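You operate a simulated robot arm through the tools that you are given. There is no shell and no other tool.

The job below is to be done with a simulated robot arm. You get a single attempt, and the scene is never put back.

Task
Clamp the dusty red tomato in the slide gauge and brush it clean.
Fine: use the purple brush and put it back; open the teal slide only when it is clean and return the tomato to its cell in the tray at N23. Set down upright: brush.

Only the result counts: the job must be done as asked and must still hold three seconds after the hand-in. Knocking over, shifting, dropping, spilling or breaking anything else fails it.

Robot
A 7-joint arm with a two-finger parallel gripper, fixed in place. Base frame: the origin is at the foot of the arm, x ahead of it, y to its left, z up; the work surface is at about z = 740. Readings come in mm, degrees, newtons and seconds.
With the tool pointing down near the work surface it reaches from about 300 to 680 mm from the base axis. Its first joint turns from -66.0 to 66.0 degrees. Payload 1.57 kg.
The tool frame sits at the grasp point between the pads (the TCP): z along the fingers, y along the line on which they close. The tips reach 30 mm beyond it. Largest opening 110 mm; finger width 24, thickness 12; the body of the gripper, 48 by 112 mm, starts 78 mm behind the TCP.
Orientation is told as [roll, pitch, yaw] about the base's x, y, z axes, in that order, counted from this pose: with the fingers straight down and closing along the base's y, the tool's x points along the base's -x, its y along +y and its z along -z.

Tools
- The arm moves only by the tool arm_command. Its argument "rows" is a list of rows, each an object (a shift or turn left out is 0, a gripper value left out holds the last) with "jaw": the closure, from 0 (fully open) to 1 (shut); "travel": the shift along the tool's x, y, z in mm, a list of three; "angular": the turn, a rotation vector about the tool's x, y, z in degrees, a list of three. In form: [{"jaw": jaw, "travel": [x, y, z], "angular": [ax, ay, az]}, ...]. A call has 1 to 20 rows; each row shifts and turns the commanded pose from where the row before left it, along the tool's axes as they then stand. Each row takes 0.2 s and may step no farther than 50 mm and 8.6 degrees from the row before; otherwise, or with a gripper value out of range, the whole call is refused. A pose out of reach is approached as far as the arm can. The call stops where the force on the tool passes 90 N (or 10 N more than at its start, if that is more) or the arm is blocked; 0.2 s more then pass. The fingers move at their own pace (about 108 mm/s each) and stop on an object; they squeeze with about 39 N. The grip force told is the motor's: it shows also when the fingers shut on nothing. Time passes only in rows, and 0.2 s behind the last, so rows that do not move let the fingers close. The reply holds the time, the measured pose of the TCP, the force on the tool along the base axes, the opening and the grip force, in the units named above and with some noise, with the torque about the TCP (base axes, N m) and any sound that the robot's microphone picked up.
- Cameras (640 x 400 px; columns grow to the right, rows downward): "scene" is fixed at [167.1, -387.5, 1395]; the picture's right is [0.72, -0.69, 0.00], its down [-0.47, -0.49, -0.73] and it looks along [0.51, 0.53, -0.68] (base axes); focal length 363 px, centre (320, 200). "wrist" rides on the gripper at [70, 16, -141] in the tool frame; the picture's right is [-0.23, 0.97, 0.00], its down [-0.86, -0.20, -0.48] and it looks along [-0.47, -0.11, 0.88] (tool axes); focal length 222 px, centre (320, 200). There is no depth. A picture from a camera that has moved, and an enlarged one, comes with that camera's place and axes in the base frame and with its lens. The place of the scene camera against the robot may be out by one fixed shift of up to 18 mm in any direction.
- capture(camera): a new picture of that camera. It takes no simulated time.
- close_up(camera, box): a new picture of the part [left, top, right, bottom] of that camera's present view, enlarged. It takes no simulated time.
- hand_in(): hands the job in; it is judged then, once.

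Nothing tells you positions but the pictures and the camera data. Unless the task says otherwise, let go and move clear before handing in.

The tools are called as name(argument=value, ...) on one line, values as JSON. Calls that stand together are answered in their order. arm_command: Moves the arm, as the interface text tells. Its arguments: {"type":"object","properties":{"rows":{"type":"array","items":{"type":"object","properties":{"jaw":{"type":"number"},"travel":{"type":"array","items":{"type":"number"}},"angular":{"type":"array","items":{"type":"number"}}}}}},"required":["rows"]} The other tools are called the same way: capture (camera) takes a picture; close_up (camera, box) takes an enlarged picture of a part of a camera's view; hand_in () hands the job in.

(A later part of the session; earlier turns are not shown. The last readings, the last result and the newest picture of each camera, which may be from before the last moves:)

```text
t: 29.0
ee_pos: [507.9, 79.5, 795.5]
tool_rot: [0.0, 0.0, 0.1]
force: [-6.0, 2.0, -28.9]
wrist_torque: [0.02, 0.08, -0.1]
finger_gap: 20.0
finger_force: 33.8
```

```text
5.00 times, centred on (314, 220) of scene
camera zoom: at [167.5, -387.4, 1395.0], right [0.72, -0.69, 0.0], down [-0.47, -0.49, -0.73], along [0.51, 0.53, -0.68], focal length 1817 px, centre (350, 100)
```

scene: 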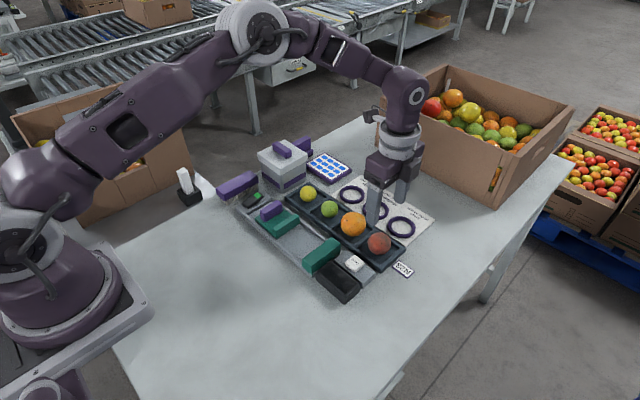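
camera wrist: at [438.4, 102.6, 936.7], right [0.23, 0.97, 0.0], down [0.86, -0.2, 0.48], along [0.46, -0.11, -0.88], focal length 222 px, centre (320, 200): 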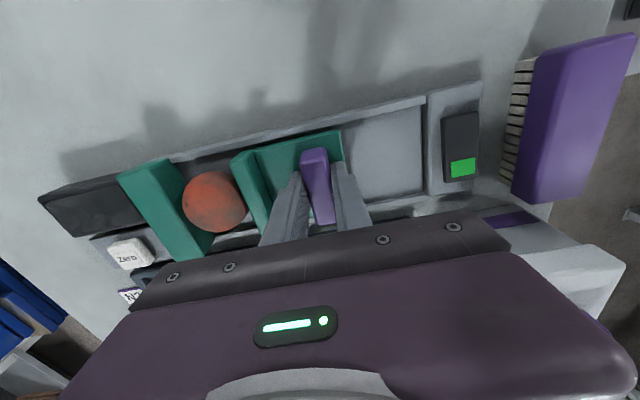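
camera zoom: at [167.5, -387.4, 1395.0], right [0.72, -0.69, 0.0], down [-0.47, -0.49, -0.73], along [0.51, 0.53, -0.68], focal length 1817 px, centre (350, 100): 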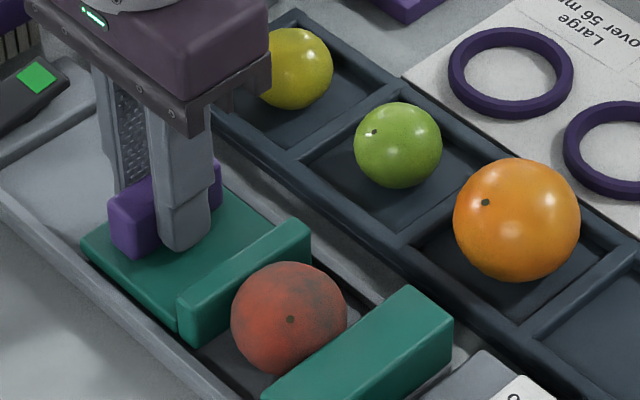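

The jaw now moves the tomato toward the fixed jaw. I'll relieve the vertical load and continue.

arm_command(rows=[{"travel": [0.2, -1, 0.4]}, {}])

arm_command(rows=[{"travel": [0, -1, 0]}, {}])

arm_command(rows=[{"travel": [0, -1, 0]}, {}])

close_up(camera="wrist", box=[100, 110, 360, 272])

close_up(camera="scene", box=[280, 200, 376, 260])

```text
t: 29.6
ee_pos: [507.9, 78.3, 796.6]
tool_rot: [0.1, 0.0, 0.0]
force: [-10.1, 7.5, 3.4]
wrist_torque: [0.0, 1.21, -0.15]
finger_gap: 20.1
finger_force: 33.8
```

```text
t: 30.2
ee_pos: [506.9, 77.8, 796.5]
tool_rot: [0.1, 0.0, 0.0]
force: [-11.0, 18.7, 16.8]
wrist_torque: [-0.4, 0.66, -0.47]
finger_gap: 19.7
finger_force: 33.8
```

```text
t: 30.8
ee_pos: [507.7, 78.2, 796.6]
tool_rot: [0.2, -0.3, 0.1]
force: [-4.4, 30.3, 30.3]
wrist_torque: [0.07, 0.19, -0.46]
finger_gap: 19.8
finger_force: 33.7
```

```text
2.46 times, centred on (230, 191) of wrist
camera zoom: at [437.7, 93.9, 936.6], right [0.23, 0.97, 0.0], down [0.85, -0.2, 0.48], along [0.47, -0.11, -0.88], focal length 547 px, centre (542, 222)
```

zoom: 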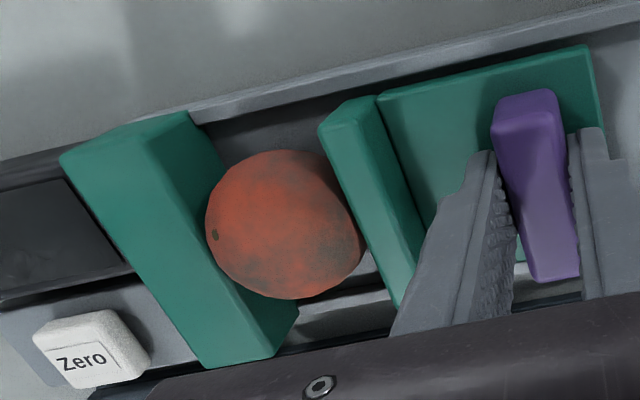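

```text
6.67 times, centred on (328, 230) of scene
camera zoom: at [166.6, -386.9, 1395.3], right [0.72, -0.69, 0.0], down [-0.47, -0.49, -0.73], along [0.51, 0.53, -0.68], focal length 2423 px, centre (267, 0)
```

zoom: 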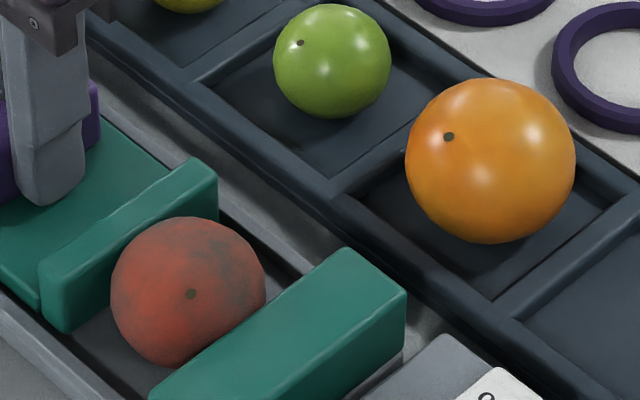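

The y force rose to 30 N with no further motion, so the tomato is clamped between the jaws. I'll check the display and the switch with the green patch.

close_up(camera="scene", box=[310, 250, 374, 305])

close_up(camera="wrist", box=[400, 70, 528, 220])

```text
7.27 times, centred on (342, 278) of scene
camera zoom: at [166.6, -386.9, 1395.3], right [0.72, -0.69, 0.0], down [-0.47, -0.49, -0.73], along [0.51, 0.53, -0.68], focal length 2643 px, centre (160, -364)
```

zoom: 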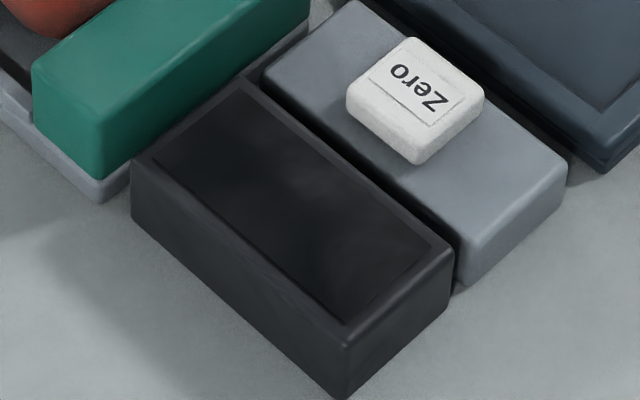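

```text
2.67 times, centred on (464, 145) of wrist
camera zoom: at [437.7, 93.9, 936.6], right [0.23, 0.97, 0.0], down [0.85, -0.2, 0.48], along [0.47, -0.11, -0.88], focal length 592 px, centre (-64, 347)
```

zoom: 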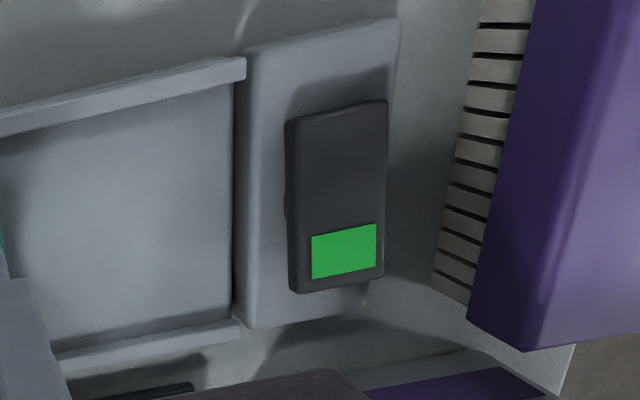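

The tomato is held. I'll open the fingers off the handle without pulling the slide, rise, and check that the clamp stays.

arm_command(rows=[{"jaw": 0.65}, {}, {}, {}])

close_up(camera="wrist", box=[100, 110, 360, 272])

close_up(camera="scene", box=[280, 200, 376, 260])

```text
t: 31.8
ee_pos: [506.7, 75.1, 795.4]
tool_rot: [0.0, 0.0, 0.0]
force: [-0.2, 0.1, -0.5]
wrist_torque: [0.0, 0.0, 0.01]
finger_gap: 38.4
finger_force: 0.1
```

```text
2.46 times, centred on (230, 191) of wrist
camera zoom: at [437.4, 92.2, 935.9], right [0.23, 0.97, 0.0], down [0.86, -0.2, 0.48], along [0.47, -0.11, -0.88], focal length 547 px, centre (542, 222)
```

zoom: 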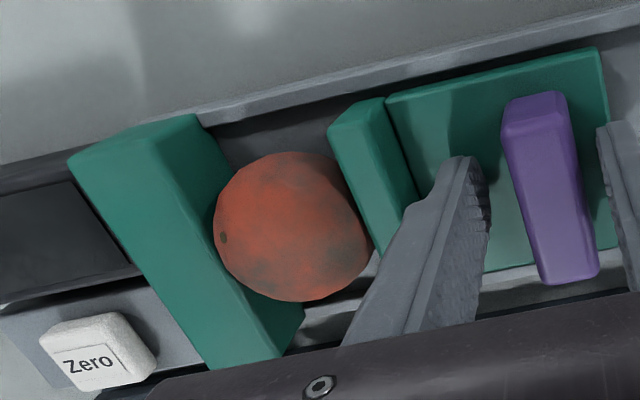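

```text
6.67 times, centred on (328, 230) of scene
camera zoom: at [167.1, -387.5, 1395.0], right [0.72, -0.69, 0.0], down [-0.47, -0.49, -0.73], along [0.51, 0.53, -0.68], focal length 2423 px, centre (267, 0)
```

zoom: 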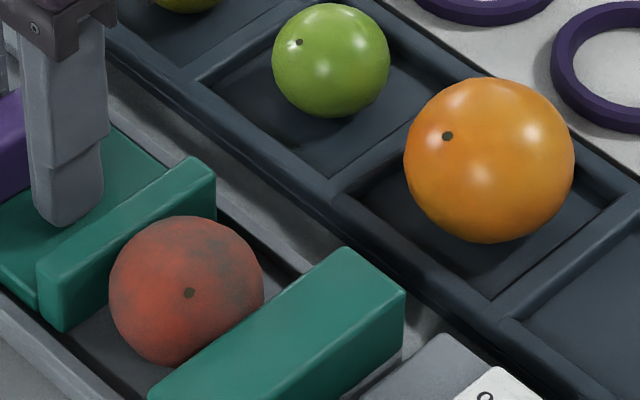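

The slide stays against the tomato after release. I'll rise and move above the purple brush.

arm_command(rows=[{"travel": [0, 1.5, -15]}, {"travel": [0, 0, -45]}, {"travel": [0, 0, -40]}, {"travel": [0, 47.5, 0], "jaw": 0.5}, {"travel": [0, 47.5, 0]}, {"travel": [0, 47.5, 0]}, {"travel": [-3, 47.5, 0]}, {}, {}])

capture(camera="wrist")

close_up(camera="wrist", box=[240, 70, 440, 195])

close_up(camera="scene", box=[250, 180, 378, 260])

```text
t: 33.8
ee_pos: [510.5, 267.0, 895.6]
tool_rot: [0.0, 0.0, 0.1]
force: [0.7, 0.3, -0.2]
wrist_torque: [-0.02, -0.01, 0.0]
finger_gap: 55.0
finger_force: 0.0
```

```text
taken
camera wrist: at [440.8, 283.7, 1035.8], right [0.23, 0.97, 0.0], down [0.86, -0.2, 0.48], along [0.47, -0.11, -0.88], focal length 222 px, centre (320, 200)
```

wrist: 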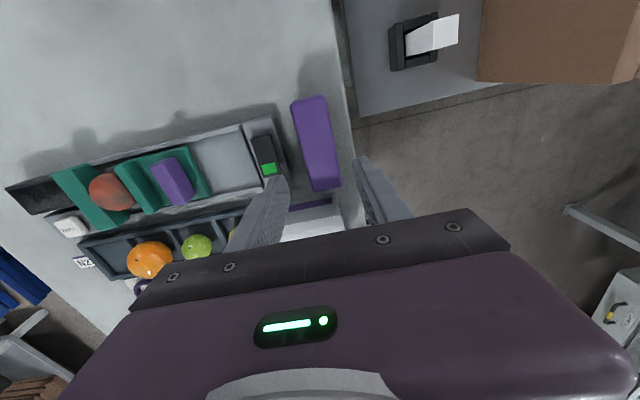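

```text
3.20 times, centred on (340, 132) of wrist
camera zoom: at [440.8, 283.7, 1035.8], right [0.23, 0.97, 0.0], down [0.86, -0.2, 0.48], along [0.47, -0.11, -0.88], focal length 711 px, centre (256, 416)
```

zoom: 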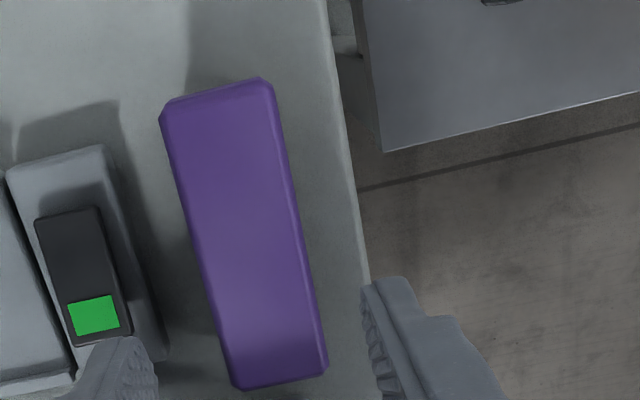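

```text
5.00 times, centred on (314, 220) of scene
camera zoom: at [167.1, -387.5, 1395.0], right [0.72, -0.69, 0.0], down [-0.47, -0.49, -0.73], along [0.51, 0.53, -0.68], focal length 1817 px, centre (350, 100)
```

zoom: 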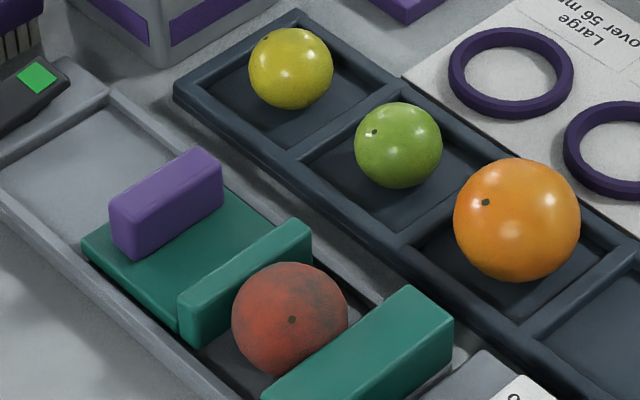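

The brush is centred at about (508.7, 266) and is 37 mm wide. I'll descend around it.

arm_command(rows=[{"travel": [1.5, -0.7, 35], "jaw": 0.545}, {"travel": [0, 0, 35]}, {"travel": [0, 0, 28]}, {}, {}])

capture(camera="wrist")

close_up(camera="scene", box=[195, 140, 291, 215])

```text
t: 35.0
ee_pos: [507.9, 267.0, 796.2]
tool_rot: [0.0, 0.0, 0.0]
force: [0.1, -0.6, 0.1]
wrist_torque: [0.01, 0.03, 0.01]
finger_gap: 50.0
finger_force: 0.1
```

```text
taken
camera wrist: at [438.9, 283.6, 938.0], right [0.23, 0.97, 0.0], down [0.86, -0.2, 0.48], along [0.47, -0.11, -0.88], focal length 222 px, centre (320, 200)
```

wrist: 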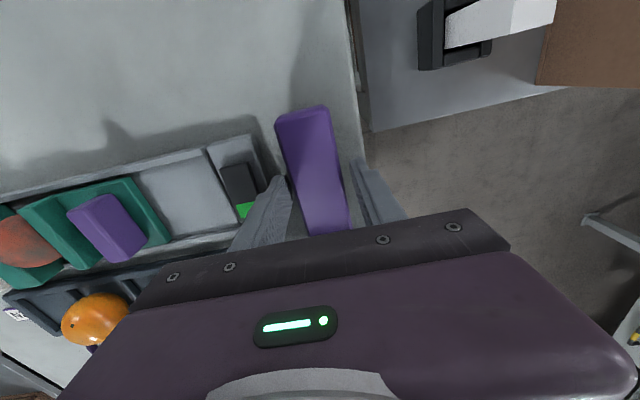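

```text
5.33 times, centred on (243, 178) of scene
camera zoom: at [167.1, -387.5, 1395.0], right [0.72, -0.69, 0.0], down [-0.47, -0.49, -0.73], along [0.51, 0.53, -0.68], focal length 1938 px, centre (731, 320)
```

zoom: 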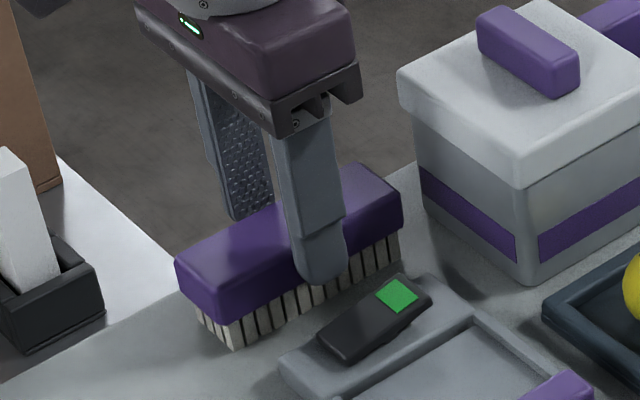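

The fingers straddle the body. I'll lower 8 mm more and grip it firmly.

arm_command(rows=[{"travel": [0, -0.5, 8]}, {}, {"jaw": 0.8}, {}, {}])

capture(camera="wrist")

```text
t: 36.2
ee_pos: [508.6, 266.3, 790.8]
tool_rot: [0.0, 0.0, 0.0]
force: [0.5, 0.4, 0.4]
wrist_torque: [0.04, -0.05, 0.03]
finger_gap: 38.8
finger_force: 39.0
```

```text
taken
camera wrist: at [438.9, 283.4, 931.4], right [0.23, 0.97, 0.0], down [0.86, -0.2, 0.48], along [0.47, -0.11, -0.88], focal length 222 px, centre (320, 200)
```

wrist: 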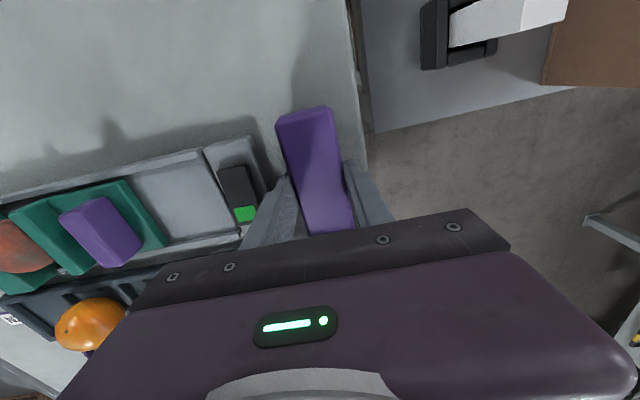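

The brush is firmly gripped at 38.8 mm, 39 N. I'll lift it straight up and carry it above the clamped tomato at about (507, -7).

arm_command(rows=[{"travel": [0, 0, -10]}, {"travel": [0, 0, -40]}, {"travel": [0, 0, -50]}, {"travel": [0, -45.5, 0]}, {"travel": [0, -45.5, 0]}, {"travel": [0, -45.5, 0]}, {"travel": [0, -45.5, 0]}, {"travel": [0, -45.5, 0]}, {"travel": [0, -45.5, 0]}, {}, {}])

capture(camera="wrist")

close_up(camera="scene", box=[230, 150, 390, 270])

```text
t: 38.6
ee_pos: [509.4, -8.6, 890.6]
tool_rot: [0.0, -0.1, 0.2]
force: [-0.1, 0.6, -0.6]
wrist_torque: [-0.03, -0.04, 0.03]
finger_gap: 38.9
finger_force: 38.9
```

```text
taken
camera wrist: at [439.1, 7.7, 1031.9], right [0.23, 0.97, 0.0], down [0.86, -0.2, 0.48], along [0.47, -0.11, -0.88], focal length 222 px, centre (320, 200)
```

wrist: 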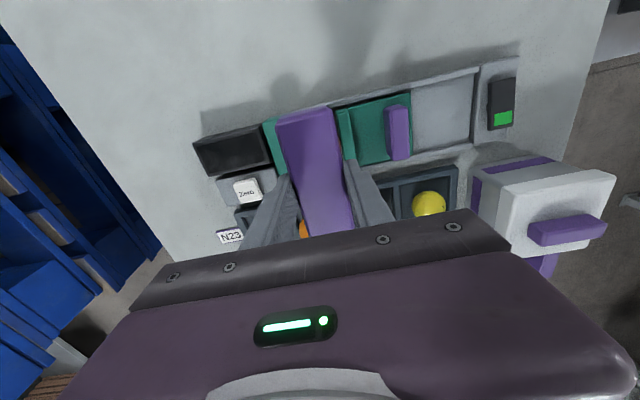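

```text
3.33 times, centred on (310, 210) of scene
camera zoom: at [167.1, -387.6, 1395.0], right [0.72, -0.69, 0.0], down [-0.47, -0.49, -0.73], along [0.51, 0.53, -0.68], focal length 1211 px, centre (353, 167)
```

zoom: 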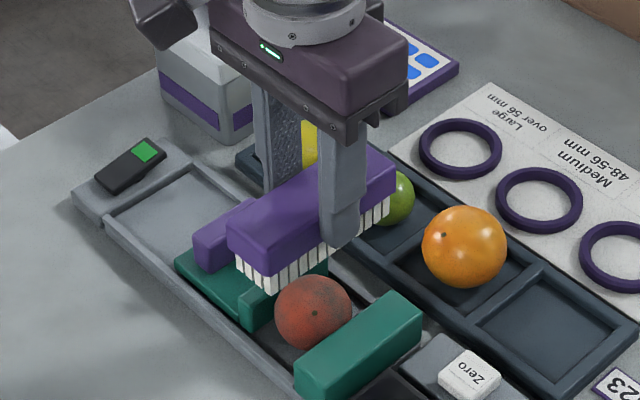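

The brush is above the tomato. I'll lower it in small steps to find bristle contact.

arm_command(rows=[{"travel": [0, 1, 20]}, {"travel": [0, 0, 14]}, {}])

arm_command(rows=[{"travel": [0, 0, 3]}, {}])

arm_command(rows=[{"travel": [0, 0, 2]}, {}])

close_up(camera="scene", box=[260, 180, 356, 260])

```text
t: 39.4
ee_pos: [508.6, -5.4, 857.7]
tool_rot: [0.0, 0.0, 0.0]
force: [0.1, 0.2, -0.4]
wrist_torque: [0.0, -0.01, -0.01]
finger_gap: 39.0
finger_force: 39.3
```

```text
t: 40.0
ee_pos: [509.1, -5.7, 853.5]
tool_rot: [0.0, 0.0, 0.0]
force: [0.3, -0.1, -1.2]
wrist_torque: [0.0, -0.02, 0.0]
finger_gap: 38.8
finger_force: 38.6
```

```text
t: 40.6
ee_pos: [508.6, -5.6, 851.5]
tool_rot: [0.0, 0.0, 0.0]
force: [0.0, 0.0, -0.9]
wrist_torque: [0.01, 0.03, 0.01]
finger_gap: 39.1
finger_force: 38.9
```

```text
5.00 times, centred on (308, 220) of scene
camera zoom: at [167.1, -387.5, 1395.0], right [0.72, -0.69, 0.0], down [-0.47, -0.49, -0.73], along [0.51, 0.53, -0.68], focal length 1817 px, centre (380, 100)
```

zoom: 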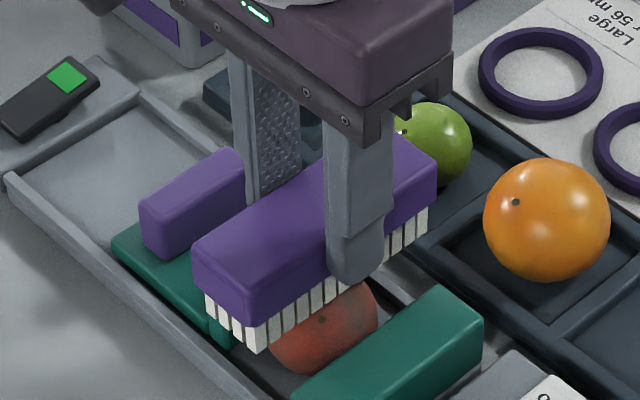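

arm_command(rows=[{"travel": [0, 0, 1.5]}, {}])

arm_command(rows=[{"travel": [0, 0, 1.5]}, {}])

arm_command(rows=[{"travel": [0, 0, 1]}, {}])

```text
t: 41.2
ee_pos: [510.4, -5.7, 849.5]
tool_rot: [-0.1, 0.0, 0.0]
force: [0.1, -0.5, -0.5]
wrist_torque: [0.0, 0.0, 0.0]
finger_gap: 38.7
finger_force: 39.2
```

```text
t: 41.8
ee_pos: [507.9, -5.4, 849.4]
tool_rot: [0.0, 0.0, -0.1]
force: [-0.1, 0.7, -0.1]
wrist_torque: [0.02, 0.01, 0.03]
finger_gap: 39.1
finger_force: 38.6
```

```text
t: 42.4
ee_pos: [508.7, -6.8, 847.6]
tool_rot: [0.0, 0.0, 0.0]
force: [0.7, 0.4, -0.9]
wrist_torque: [-0.01, 0.0, 0.0]
finger_gap: 38.8
finger_force: 38.8
```

No contact force yet. I'll check visually and continue in 1 mm steps.

close_up(camera="scene", box=[275, 210, 339, 250])

arm_command(rows=[{"travel": [0, 0, 1]}, {}])

arm_command(rows=[{"travel": [0, 0, 1]}, {}])

close_up(camera="scene", box=[275, 210, 339, 250])

```text
10.00 times, centred on (307, 230) of scene
camera zoom: at [167.1, -387.5, 1395.0], right [0.72, -0.69, 0.0], down [-0.47, -0.49, -0.73], along [0.51, 0.53, -0.68], focal length 3634 px, centre (450, -100)
```

zoom: 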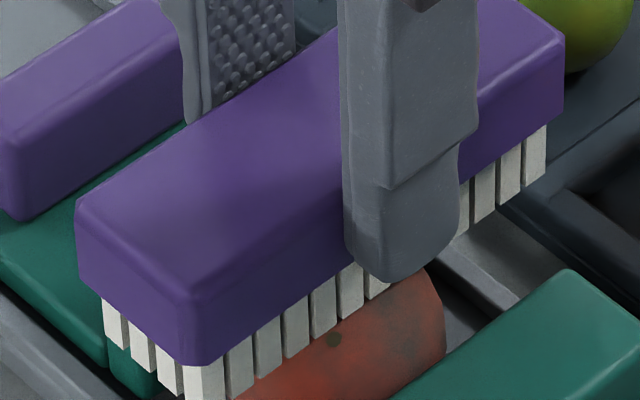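

```text
t: 43.0
ee_pos: [508.8, -7.0, 846.8]
tool_rot: [0.0, -0.1, 0.0]
force: [0.4, 0.0, -0.7]
wrist_torque: [-0.01, -0.01, -0.02]
finger_gap: 39.0
finger_force: 39.6
```

```text
t: 43.6
ee_pos: [509.4, -5.4, 847.3]
tool_rot: [0.0, -0.1, 0.1]
force: [-3.4, -1.6, 24.2]
wrist_torque: [-0.18, 0.26, -0.02]
finger_gap: 39.1
finger_force: 39.4
```

```text
10.00 times, centred on (307, 230) of scene
camera zoom: at [166.6, -387.6, 1395.1], right [0.72, -0.69, 0.0], down [-0.47, -0.49, -0.73], along [0.51, 0.53, -0.68], focal length 3634 px, centre (450, -100)
```

zoom: 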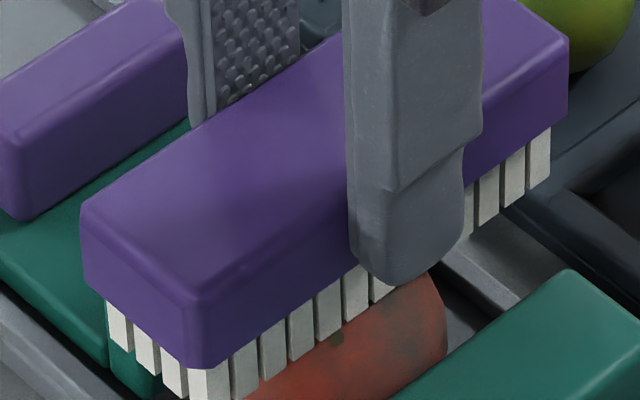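

Bristle contact at TCP z≈846.5. I'll ease to a light pressure and do gentle strokes along x.

arm_command(rows=[{"travel": [0, 0, -0.6]}, {}])

arm_command(rows=[{"travel": [6, 0, 0]}, {"travel": [6, 0, 0]}, {"travel": [6, 0, 0]}, {"travel": [-6, 0, 0]}, {"travel": [-6, 0, 0]}, {"travel": [-6, 0, 0]}, {}])

close_up(camera="scene", box=[275, 210, 339, 250])

```text
t: 44.2
ee_pos: [509.9, -7.2, 847.3]
tool_rot: [0.0, -0.1, 0.1]
force: [-3.7, -1.6, 33.6]
wrist_torque: [-0.25, 0.31, 0.01]
finger_gap: 39.1
finger_force: 39.2
```

```text
t: 45.8
ee_pos: [507.5, -7.4, 846.3]
tool_rot: [0.0, 0.0, 0.0]
force: [-0.5, -0.3, -0.3]
wrist_torque: [-0.02, 0.0, 0.0]
finger_gap: 39.4
finger_force: 39.1
```

```text
10.00 times, centred on (307, 230) of scene
camera zoom: at [167.1, -387.5, 1395.0], right [0.72, -0.69, 0.0], down [-0.47, -0.49, -0.73], along [0.51, 0.53, -0.68], focal length 3634 px, centre (450, -100)
```

zoom: 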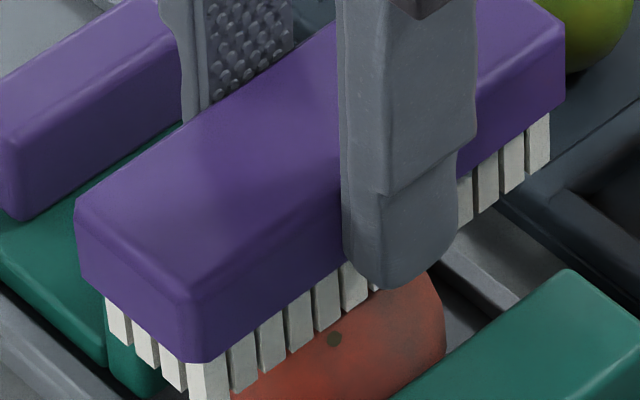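

The force is gone after the stroke, so I'll lower a bit and stroke again, then check for progress.

arm_command(rows=[{"travel": [0, 0, 0.8]}, {}])

arm_command(rows=[{"travel": [7, 0, 0]}, {"travel": [7, 0, 0]}, {"travel": [7, 0, 0]}, {}])

close_up(camera="scene", box=[275, 210, 339, 250])

arm_command(rows=[{"travel": [-7, 0, 0]}, {"travel": [-7, 0, 0]}, {"travel": [-7, 0, 0]}, {}])

```text
t: 46.4
ee_pos: [509.2, -5.8, 845.6]
tool_rot: [-0.1, -0.1, 0.0]
force: [0.4, 0.4, -1.7]
wrist_torque: [0.01, 0.01, 0.01]
finger_gap: 38.9
finger_force: 39.0
```

```text
t: 47.4
ee_pos: [489.4, -6.7, 844.6]
tool_rot: [0.0, -0.1, 0.0]
force: [0.0, 0.4, -1.4]
wrist_torque: [-0.03, 0.01, -0.03]
finger_gap: 38.9
finger_force: 39.0
```

```text
10.00 times, centred on (307, 230) of scene
camera zoom: at [167.1, -387.5, 1395.0], right [0.72, -0.69, 0.0], down [-0.47, -0.49, -0.73], along [0.51, 0.53, -0.68], focal length 3634 px, centre (450, -100)
```

zoom: 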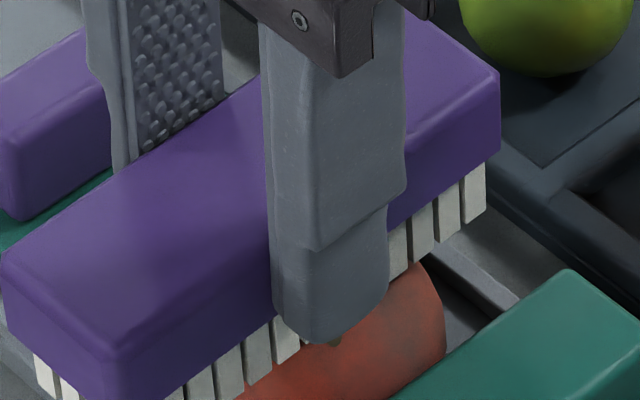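

```text
t: 48.4
ee_pos: [510.2, -5.6, 846.6]
tool_rot: [0.0, 0.0, 0.1]
force: [-0.4, -0.2, -0.6]
wrist_torque: [-0.03, -0.02, 0.02]
finger_gap: 39.1
finger_force: 38.3
```

The tomato already looks smoother. I'll lower until contact returns and stroke more.

arm_command(rows=[{"travel": [0, 0, 1]}, {}])

arm_command(rows=[{"travel": [0, 0, 1]}, {}])

close_up(camera="scene", box=[275, 210, 339, 250])

```text
t: 49.0
ee_pos: [509.7, -6.6, 844.5]
tool_rot: [0.0, 0.0, 0.0]
force: [-0.2, -0.5, -0.3]
wrist_torque: [0.04, -0.01, -0.01]
finger_gap: 39.0
finger_force: 39.2
```

```text
t: 49.6
ee_pos: [508.9, -4.3, 843.5]
tool_rot: [0.0, 0.0, 0.0]
force: [-1.1, 0.8, 7.3]
wrist_torque: [0.02, 0.17, 0.0]
finger_gap: 38.8
finger_force: 39.6
```

```text
10.00 times, centred on (307, 230) of scene
camera zoom: at [167.0, -387.5, 1395.0], right [0.72, -0.69, 0.0], down [-0.47, -0.49, -0.73], along [0.51, 0.53, -0.68], focal length 3634 px, centre (450, -100)
```

zoom: 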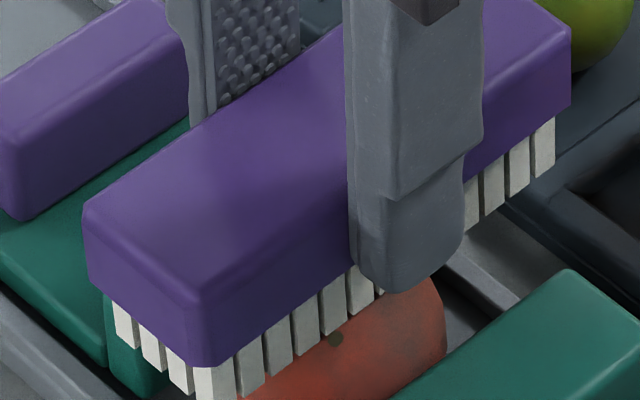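

Light contact at 7 N. I'll stroke back and forth along x.

arm_command(rows=[{"travel": [7, 0, 0]}, {"travel": [7, 0, 0]}, {"travel": [7, 0, 0]}, {"travel": [-7, 0, 0]}, {"travel": [-7, 0, 0]}, {"travel": [-7, 0, 0]}, {"travel": [-6, 0, 0]}, {"travel": [-6, 0, 0]}, {"travel": [6, 0, 0]}, {"travel": [6, 0, 0]}])

close_up(camera="scene", box=[275, 210, 339, 250])

```text
t: 51.8
ee_pos: [507.3, -5.7, 841.9]
tool_rot: [0.0, 0.2, 0.1]
force: [-1.8, -0.1, 2.9]
wrist_torque: [-0.05, 0.11, 0.02]
finger_gap: 39.0
finger_force: 39.4
```

```text
10.00 times, centred on (307, 230) of scene
camera zoom: at [167.1, -387.5, 1395.0], right [0.72, -0.69, 0.0], down [-0.47, -0.49, -0.73], along [0.51, 0.53, -0.68], focal length 3634 px, centre (450, -100)
```

zoom: 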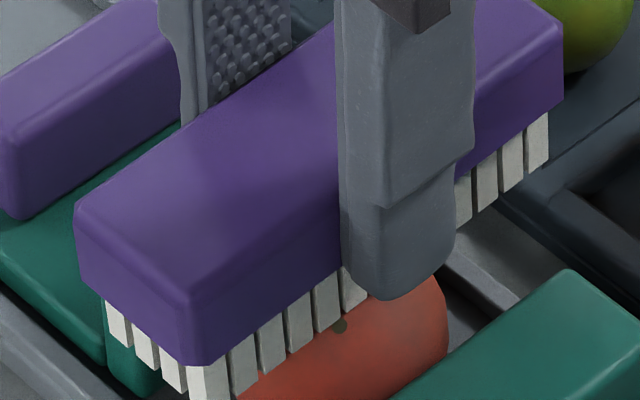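

The dust is visibly fading. I'll do more strokes.

arm_command(rows=[{"travel": [7, 0, 0.3]}, {"travel": [7, 0, 0]}, {"travel": [7, 0, 0]}, {"travel": [-7, 0, 0]}, {"travel": [-7, 0, 0]}, {"travel": [-7, 0, 0]}, {"travel": [-6, 0, 0]}, {"travel": [-6, 0, 0]}, {"travel": [6, 0, 0]}, {"travel": [6, 0, 0]}, {}])

close_up(camera="scene", box=[275, 210, 339, 250])

arm_command(rows=[{"travel": [0, 0, -20]}, {"travel": [30, 0, -20]}, {"travel": [40, 0, 0]}, {"travel": [30, 0, 0]}, {}])

close_up(camera="scene", box=[260, 200, 356, 260])

capture(camera="wrist")

```text
t: 54.2
ee_pos: [508.5, -6.0, 840.9]
tool_rot: [0.0, -0.1, 0.0]
force: [0.7, 0.1, -0.1]
wrist_torque: [-0.01, 0.02, -0.01]
finger_gap: 39.2
finger_force: 39.2
```

```text
10.00 times, centred on (307, 230) of scene
camera zoom: at [167.1, -387.5, 1395.0], right [0.72, -0.69, 0.0], down [-0.47, -0.49, -0.73], along [0.51, 0.53, -0.68], focal length 3634 px, centre (450, -100)
```

zoom: 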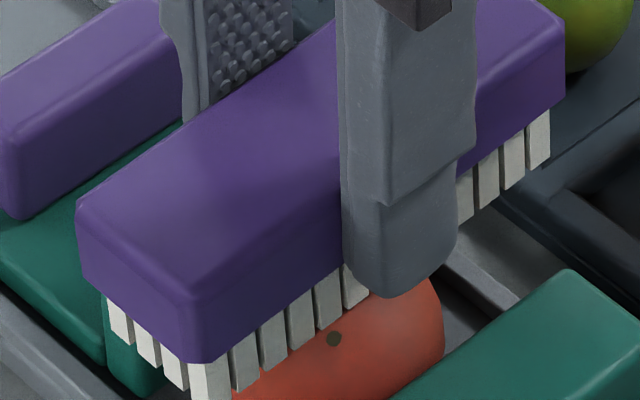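

```text
t: 55.4
ee_pos: [409.6, -8.1, 882.0]
tool_rot: [0.1, 0.0, 0.1]
force: [-0.2, -0.3, -0.3]
wrist_torque: [-0.02, -0.01, 0.03]
finger_gap: 39.4
finger_force: 39.0
```

```text
6.67 times, centred on (308, 230) of scene
camera zoom: at [167.1, -387.5, 1395.0], right [0.72, -0.69, 0.0], down [-0.47, -0.49, -0.73], along [0.51, 0.53, -0.68], focal length 2423 px, centre (400, 0)
```

zoom: 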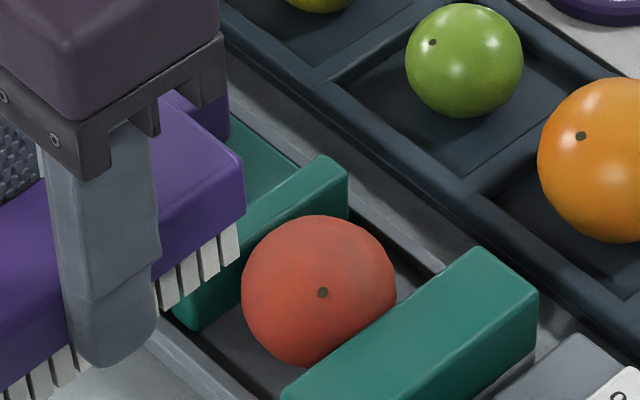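

```text
taken
camera wrist: at [339.6, 8.6, 1021.9], right [0.23, 0.97, 0.0], down [0.86, -0.2, 0.48], along [0.47, -0.11, -0.88], focal length 222 px, centre (320, 200)
```

wrist: 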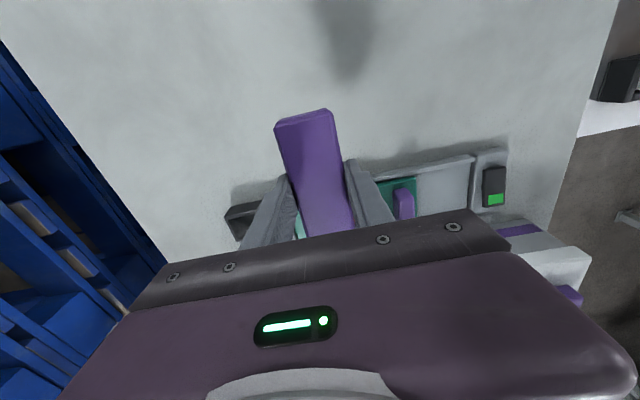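

Most of the dust is gone, but some film remains at the upper right and it lacks the gloss of the other fruit. I'll go back and brush more.

arm_command(rows=[{"travel": [-30, 0, 0]}, {"travel": [-40, 0, 0]}, {"travel": [-30, 0, 15]}, {"travel": [0, 0, 20]}, {"travel": [0, 0, 4]}, {}])

arm_command(rows=[{"travel": [0, 0, 1]}, {}])

arm_command(rows=[{"travel": [0, 0, 0.7]}, {}])

```text
t: 56.8
ee_pos: [510.5, -7.1, 842.8]
tool_rot: [0.0, 0.1, 0.0]
force: [-0.5, 0.7, -0.7]
wrist_torque: [0.01, 0.01, 0.02]
finger_gap: 39.0
finger_force: 38.0
```

```text
t: 57.4
ee_pos: [510.0, -6.7, 842.0]
tool_rot: [0.0, 0.0, 0.0]
force: [-0.4, 0.8, -1.0]
wrist_torque: [0.03, 0.0, -0.01]
finger_gap: 39.0
finger_force: 39.0
```

```text
t: 58.0
ee_pos: [508.4, -7.6, 841.4]
tool_rot: [0.0, 0.0, 0.1]
force: [-0.3, 0.6, -1.3]
wrist_torque: [-0.01, 0.03, 0.04]
finger_gap: 38.9
finger_force: 38.8
```

arm_command(rows=[{"travel": [0, 0, 0.8]}, {}])

arm_command(rows=[{"travel": [0, 0, 0.7]}, {}])

arm_command(rows=[{"travel": [7, 0, 0]}, {"travel": [7, 0, 0]}, {"travel": [7, 0, 0]}, {"travel": [-7, 0, 0]}, {"travel": [-7, 0, 0]}, {"travel": [-7, 0, 0]}, {"travel": [-6, 0, 0]}, {"travel": [-6, 0, 0]}, {"travel": [6, 0, 0]}, {"travel": [6, 0, 0]}])

close_up(camera="scene", box=[275, 210, 339, 250])

```text
t: 58.6
ee_pos: [509.6, -8.3, 841.0]
tool_rot: [0.0, -0.1, 0.0]
force: [-1.5, 1.6, 0.1]
wrist_torque: [0.03, 0.01, -0.03]
finger_gap: 38.9
finger_force: 39.2
```

```text
t: 59.2
ee_pos: [509.7, -6.0, 840.5]
tool_rot: [0.0, -0.1, 0.0]
force: [-2.2, -2.0, 17.5]
wrist_torque: [-0.16, 0.25, 0.0]
finger_gap: 39.1
finger_force: 38.5
```

```text
t: 61.4
ee_pos: [507.5, -5.1, 840.4]
tool_rot: [-0.1, 0.1, 0.0]
force: [-0.1, -0.6, 1.3]
wrist_torque: [-0.02, 0.05, -0.03]
finger_gap: 38.8
finger_force: 39.2
```

```text
10.00 times, centred on (307, 230) of scene
camera zoom: at [167.1, -387.5, 1395.0], right [0.72, -0.69, 0.0], down [-0.47, -0.49, -0.73], along [0.51, 0.53, -0.68], focal length 3634 px, centre (450, -100)
```

zoom: 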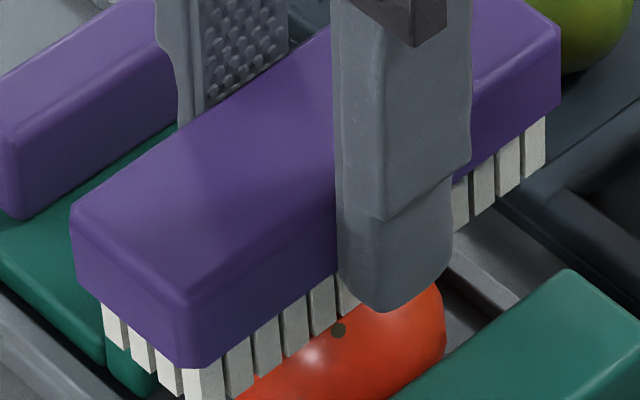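

The tomato now looks bright and glossy. I'll do one more short pass and then lift to inspect.

arm_command(rows=[{"travel": [7, 0, 0.3]}, {"travel": [7, 0, 0]}, {"travel": [7, 0, 0]}, {"travel": [-7, 0, 0]}, {"travel": [-7, 0, 0]}, {"travel": [-7, 0, 0]}, {}])

arm_command(rows=[{"travel": [0, 0, -20]}, {"travel": [30, 0, -20]}, {"travel": [40, 0, 0]}, {"travel": [30, 0, 0]}, {}])

close_up(camera="scene", box=[260, 200, 356, 260])

close_up(camera="scene", box=[180, 180, 340, 280])

```text
t: 63.0
ee_pos: [510.0, -5.3, 839.7]
tool_rot: [0.1, 0.0, 0.0]
force: [-0.2, 0.2, -1.4]
wrist_torque: [0.04, 0.0, 0.04]
finger_gap: 39.1
finger_force: 39.5
```

```text
t: 64.2
ee_pos: [410.4, -6.9, 880.1]
tool_rot: [0.1, 0.1, 0.0]
force: [0.5, 0.5, -0.8]
wrist_torque: [0.03, -0.01, 0.01]
finger_gap: 39.2
finger_force: 38.8
```

```text
6.67 times, centred on (308, 230) of scene
camera zoom: at [167.1, -387.5, 1395.0], right [0.72, -0.69, 0.0], down [-0.47, -0.49, -0.73], along [0.51, 0.53, -0.68], focal length 2423 px, centre (400, 0)
```

zoom: 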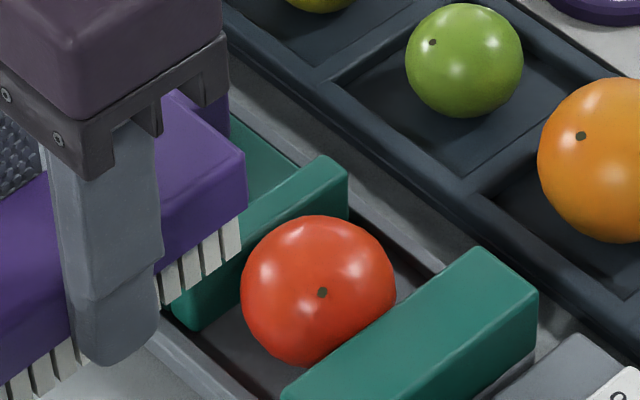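

```text
4.00 times, centred on (260, 230) of scene
camera zoom: at [167.1, -387.5, 1395.0], right [0.72, -0.69, 0.0], down [-0.47, -0.49, -0.73], along [0.51, 0.53, -0.68], focal length 1454 px, centre (560, 80)
```

zoom: 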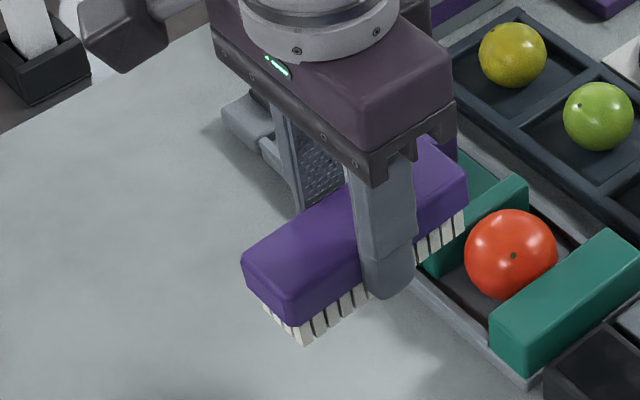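

The tomato is clean and glossy. I'll carry the brush back over its original spot at about (508.5, 266.5).

arm_command(rows=[{"travel": [-16.67, 45.33, -3]}, {"travel": [-16.67, 45.33, -3]}, {"travel": [-16.67, 45.33, -3]}, {"travel": [-16.67, 45.33, 0]}, {"travel": [-16.66, 45.34, 0]}, {"travel": [-16.66, 45.34, 0]}, {}, {}])

capture(camera="wrist")

close_up(camera="scene", box=[195, 130, 355, 230])

```text
t: 66.0
ee_pos: [510.0, 266.1, 887.2]
tool_rot: [0.0, 0.0, 0.0]
force: [0.4, -0.2, 0.0]
wrist_torque: [0.01, 0.02, 0.01]
finger_gap: 38.9
finger_force: 39.1
```

```text
taken
camera wrist: at [440.4, 283.1, 1028.2], right [0.23, 0.97, 0.0], down [0.86, -0.2, 0.48], along [0.47, -0.11, -0.88], focal length 222 px, centre (320, 200)
```

wrist: 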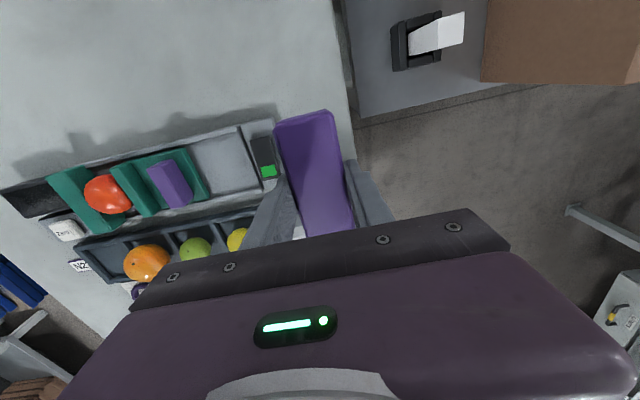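

```text
4.00 times, centred on (275, 180) of scene
camera zoom: at [167.1, -387.5, 1395.0], right [0.72, -0.69, 0.0], down [-0.47, -0.49, -0.73], along [0.51, 0.53, -0.68], focal length 1454 px, centre (500, 280)
```

zoom: 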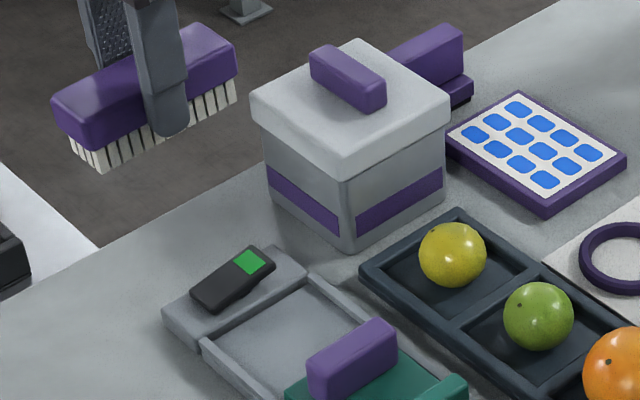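

The brush hasn't shifted lengthwise in the grip. I'll lower it to just above the table, then feel for contact.

arm_command(rows=[{"travel": [0, 0, 40]}, {"travel": [0, 0, 40]}, {"travel": [0, 0, 14]}, {}, {}])

arm_command(rows=[{"travel": [0, 0, 3]}, {}])

arm_command(rows=[{"travel": [0, 0, 2]}, {}])

close_up(camera="scene", box=[195, 140, 291, 215])

```text
t: 67.2
ee_pos: [507.4, 262.9, 794.6]
tool_rot: [0.0, 0.0, 0.0]
force: [-0.3, -0.5, -1.1]
wrist_torque: [0.03, 0.03, 0.0]
finger_gap: 38.7
finger_force: 39.4
```

```text
t: 67.8
ee_pos: [508.7, 263.5, 792.4]
tool_rot: [0.0, 0.0, -0.1]
force: [-0.2, -0.2, -0.1]
wrist_torque: [-0.02, 0.01, 0.0]
finger_gap: 39.0
finger_force: 38.7
```

```text
t: 68.4
ee_pos: [508.7, 264.8, 790.6]
tool_rot: [0.0, -0.1, 0.0]
force: [-0.3, -0.1, -1.0]
wrist_torque: [0.01, -0.03, -0.01]
finger_gap: 39.0
finger_force: 38.6
```

```text
5.33 times, centred on (243, 178) of scene
camera zoom: at [167.1, -387.5, 1395.0], right [0.72, -0.69, 0.0], down [-0.47, -0.49, -0.73], along [0.51, 0.53, -0.68], focal length 1938 px, centre (731, 320)
```

zoom: 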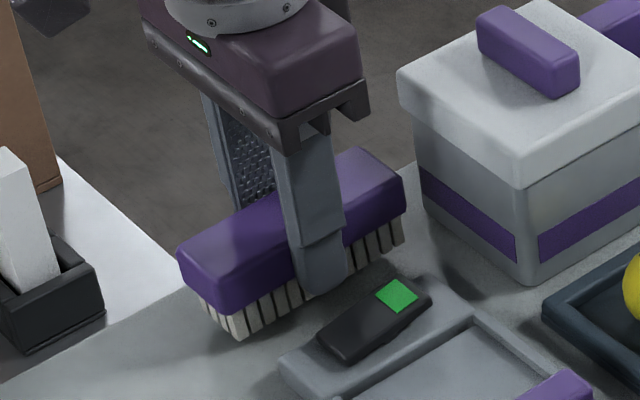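

About 8 mm to go. I'll nudge +1.5 mm in y and lower in small steps.

arm_command(rows=[{"travel": [0, 1.5, 3]}, {}])

arm_command(rows=[{"travel": [0, 0, 2]}, {}])

arm_command(rows=[{"travel": [0, 0, 1.5]}, {}])

close_up(camera="scene", box=[195, 140, 291, 215])

```text
t: 69.0
ee_pos: [508.0, 266.0, 785.0]
tool_rot: [0.0, 0.1, 0.1]
force: [-0.4, 0.1, -0.7]
wrist_torque: [-0.01, 0.0, -0.02]
finger_gap: 38.8
finger_force: 38.9
```

```text
t: 69.6
ee_pos: [508.5, 266.2, 784.2]
tool_rot: [0.0, 0.0, 0.2]
force: [0.3, -0.1, -0.9]
wrist_torque: [0.0, 0.0, -0.02]
finger_gap: 39.3
finger_force: 38.3
```

```text
t: 70.2
ee_pos: [508.4, 267.6, 782.7]
tool_rot: [0.0, 0.0, 0.1]
force: [-3.6, -1.2, 16.7]
wrist_torque: [-0.04, 0.97, 0.01]
finger_gap: 39.0
finger_force: 38.8
```

```text
5.33 times, centred on (243, 178) of scene
camera zoom: at [166.8, -387.7, 1395.0], right [0.72, -0.69, 0.0], down [-0.47, -0.49, -0.73], along [0.51, 0.53, -0.68], focal length 1938 px, centre (731, 320)
```

zoom: 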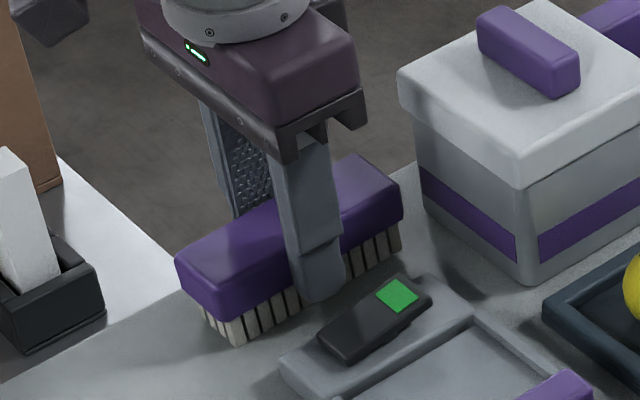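

One end touches first, so there's a slight tilt in the grip. I'll lower a bit more so the brush seats flat before release.

arm_command(rows=[{"travel": [0, 0, 1]}, {}])

arm_command(rows=[{"travel": [0, 0, 0.7]}, {}])

```text
t: 70.8
ee_pos: [508.4, 266.9, 782.7]
tool_rot: [0.0, -0.2, 0.0]
force: [-0.6, -1.3, 21.1]
wrist_torque: [-0.07, 1.03, 0.08]
finger_gap: 39.1
finger_force: 39.0
```

```text
t: 71.4
ee_pos: [509.0, 267.3, 781.3]
tool_rot: [-0.1, -0.1, 0.0]
force: [0.8, -2.5, 21.3]
wrist_torque: [-0.08, 1.03, 0.08]
finger_gap: 38.9
finger_force: 38.6
```

arm_command(rows=[{"travel": [0, 0, 0.8]}, {}])

arm_command(rows=[{"travel": [0, 0, 0.6]}, {}])

close_up(camera="scene", box=[195, 140, 291, 215])

```text
t: 72.0
ee_pos: [509.0, 267.6, 781.2]
tool_rot: [0.0, -0.1, 0.0]
force: [2.0, -1.1, 24.0]
wrist_torque: [-0.07, 1.02, 0.13]
finger_gap: 38.9
finger_force: 38.7
```

```text
t: 72.6
ee_pos: [509.1, 267.1, 781.8]
tool_rot: [0.0, -0.2, 0.1]
force: [0.3, -2.4, 32.4]
wrist_torque: [-0.14, 0.8, 0.05]
finger_gap: 39.3
finger_force: 38.4
```

```text
5.33 times, centred on (243, 178) of scene
camera zoom: at [166.6, -387.9, 1395.0], right [0.72, -0.69, 0.0], down [-0.47, -0.49, -0.73], along [0.51, 0.53, -0.68], focal length 1938 px, centre (731, 320)
```

zoom: 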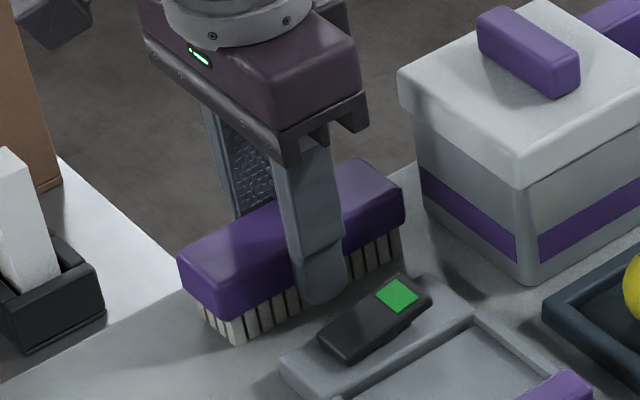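

Now it's seated nearly flat. I'll relieve the load and open.

arm_command(rows=[{"travel": [0, 0, -1.2]}, {"jaw": 0.545}, {}, {}])

close_up(camera="scene", box=[195, 140, 291, 215])

arm_command(rows=[{"travel": [0, 0, -20]}, {"travel": [0, 0, -45]}, {"travel": [0, 0, -47]}, {}])

close_up(camera="scene", box=[195, 140, 291, 215])

close_up(camera="wrist", box=[240, 70, 440, 195])

```text
t: 73.6
ee_pos: [509.3, 268.6, 781.2]
tool_rot: [0.0, 0.0, 0.0]
force: [0.3, 0.4, 0.2]
wrist_torque: [-0.01, -0.01, 0.0]
finger_gap: 50.2
finger_force: 0.1
```

```text
5.33 times, centred on (243, 178) of scene
camera zoom: at [167.1, -387.5, 1395.0], right [0.72, -0.69, 0.0], down [-0.47, -0.49, -0.73], along [0.51, 0.53, -0.68], focal length 1938 px, centre (731, 320)
```

zoom: 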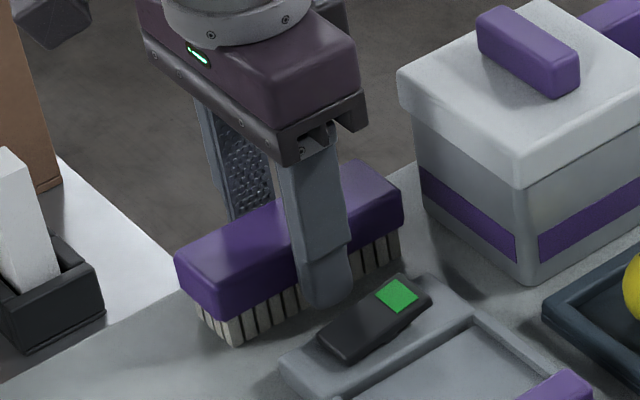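

```text
t: 74.6
ee_pos: [510.3, 267.6, 892.2]
tool_rot: [-0.1, 0.0, 0.0]
force: [0.4, 0.4, 0.8]
wrist_torque: [0.0, 0.01, 0.01]
finger_gap: 50.3
finger_force: 0.0
```

```text
5.33 times, centred on (243, 178) of scene
camera zoom: at [167.1, -387.5, 1395.0], right [0.72, -0.69, 0.0], down [-0.47, -0.49, -0.73], along [0.51, 0.53, -0.68], focal length 1938 px, centre (731, 320)
```

zoom: 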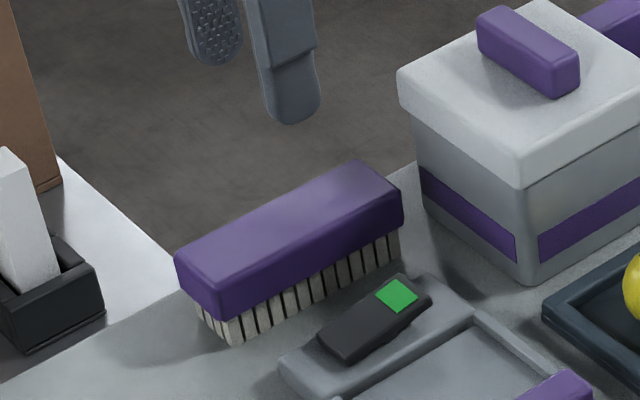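

```text
3.20 times, centred on (340, 132) of wrist
camera zoom: at [440.7, 285.0, 1032.7], right [0.23, 0.97, 0.0], down [0.86, -0.2, 0.48], along [0.47, -0.11, -0.88], focal length 711 px, centre (256, 416)
```

zoom: 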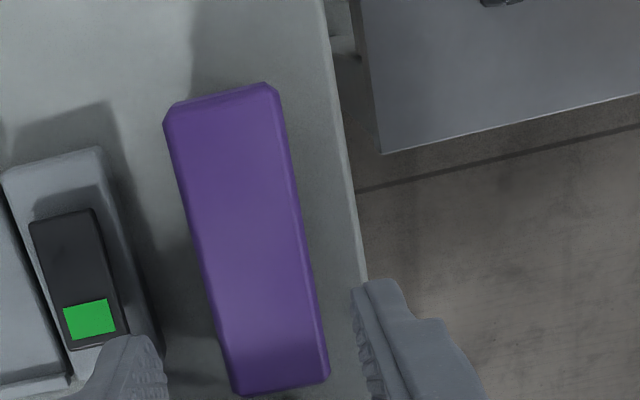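

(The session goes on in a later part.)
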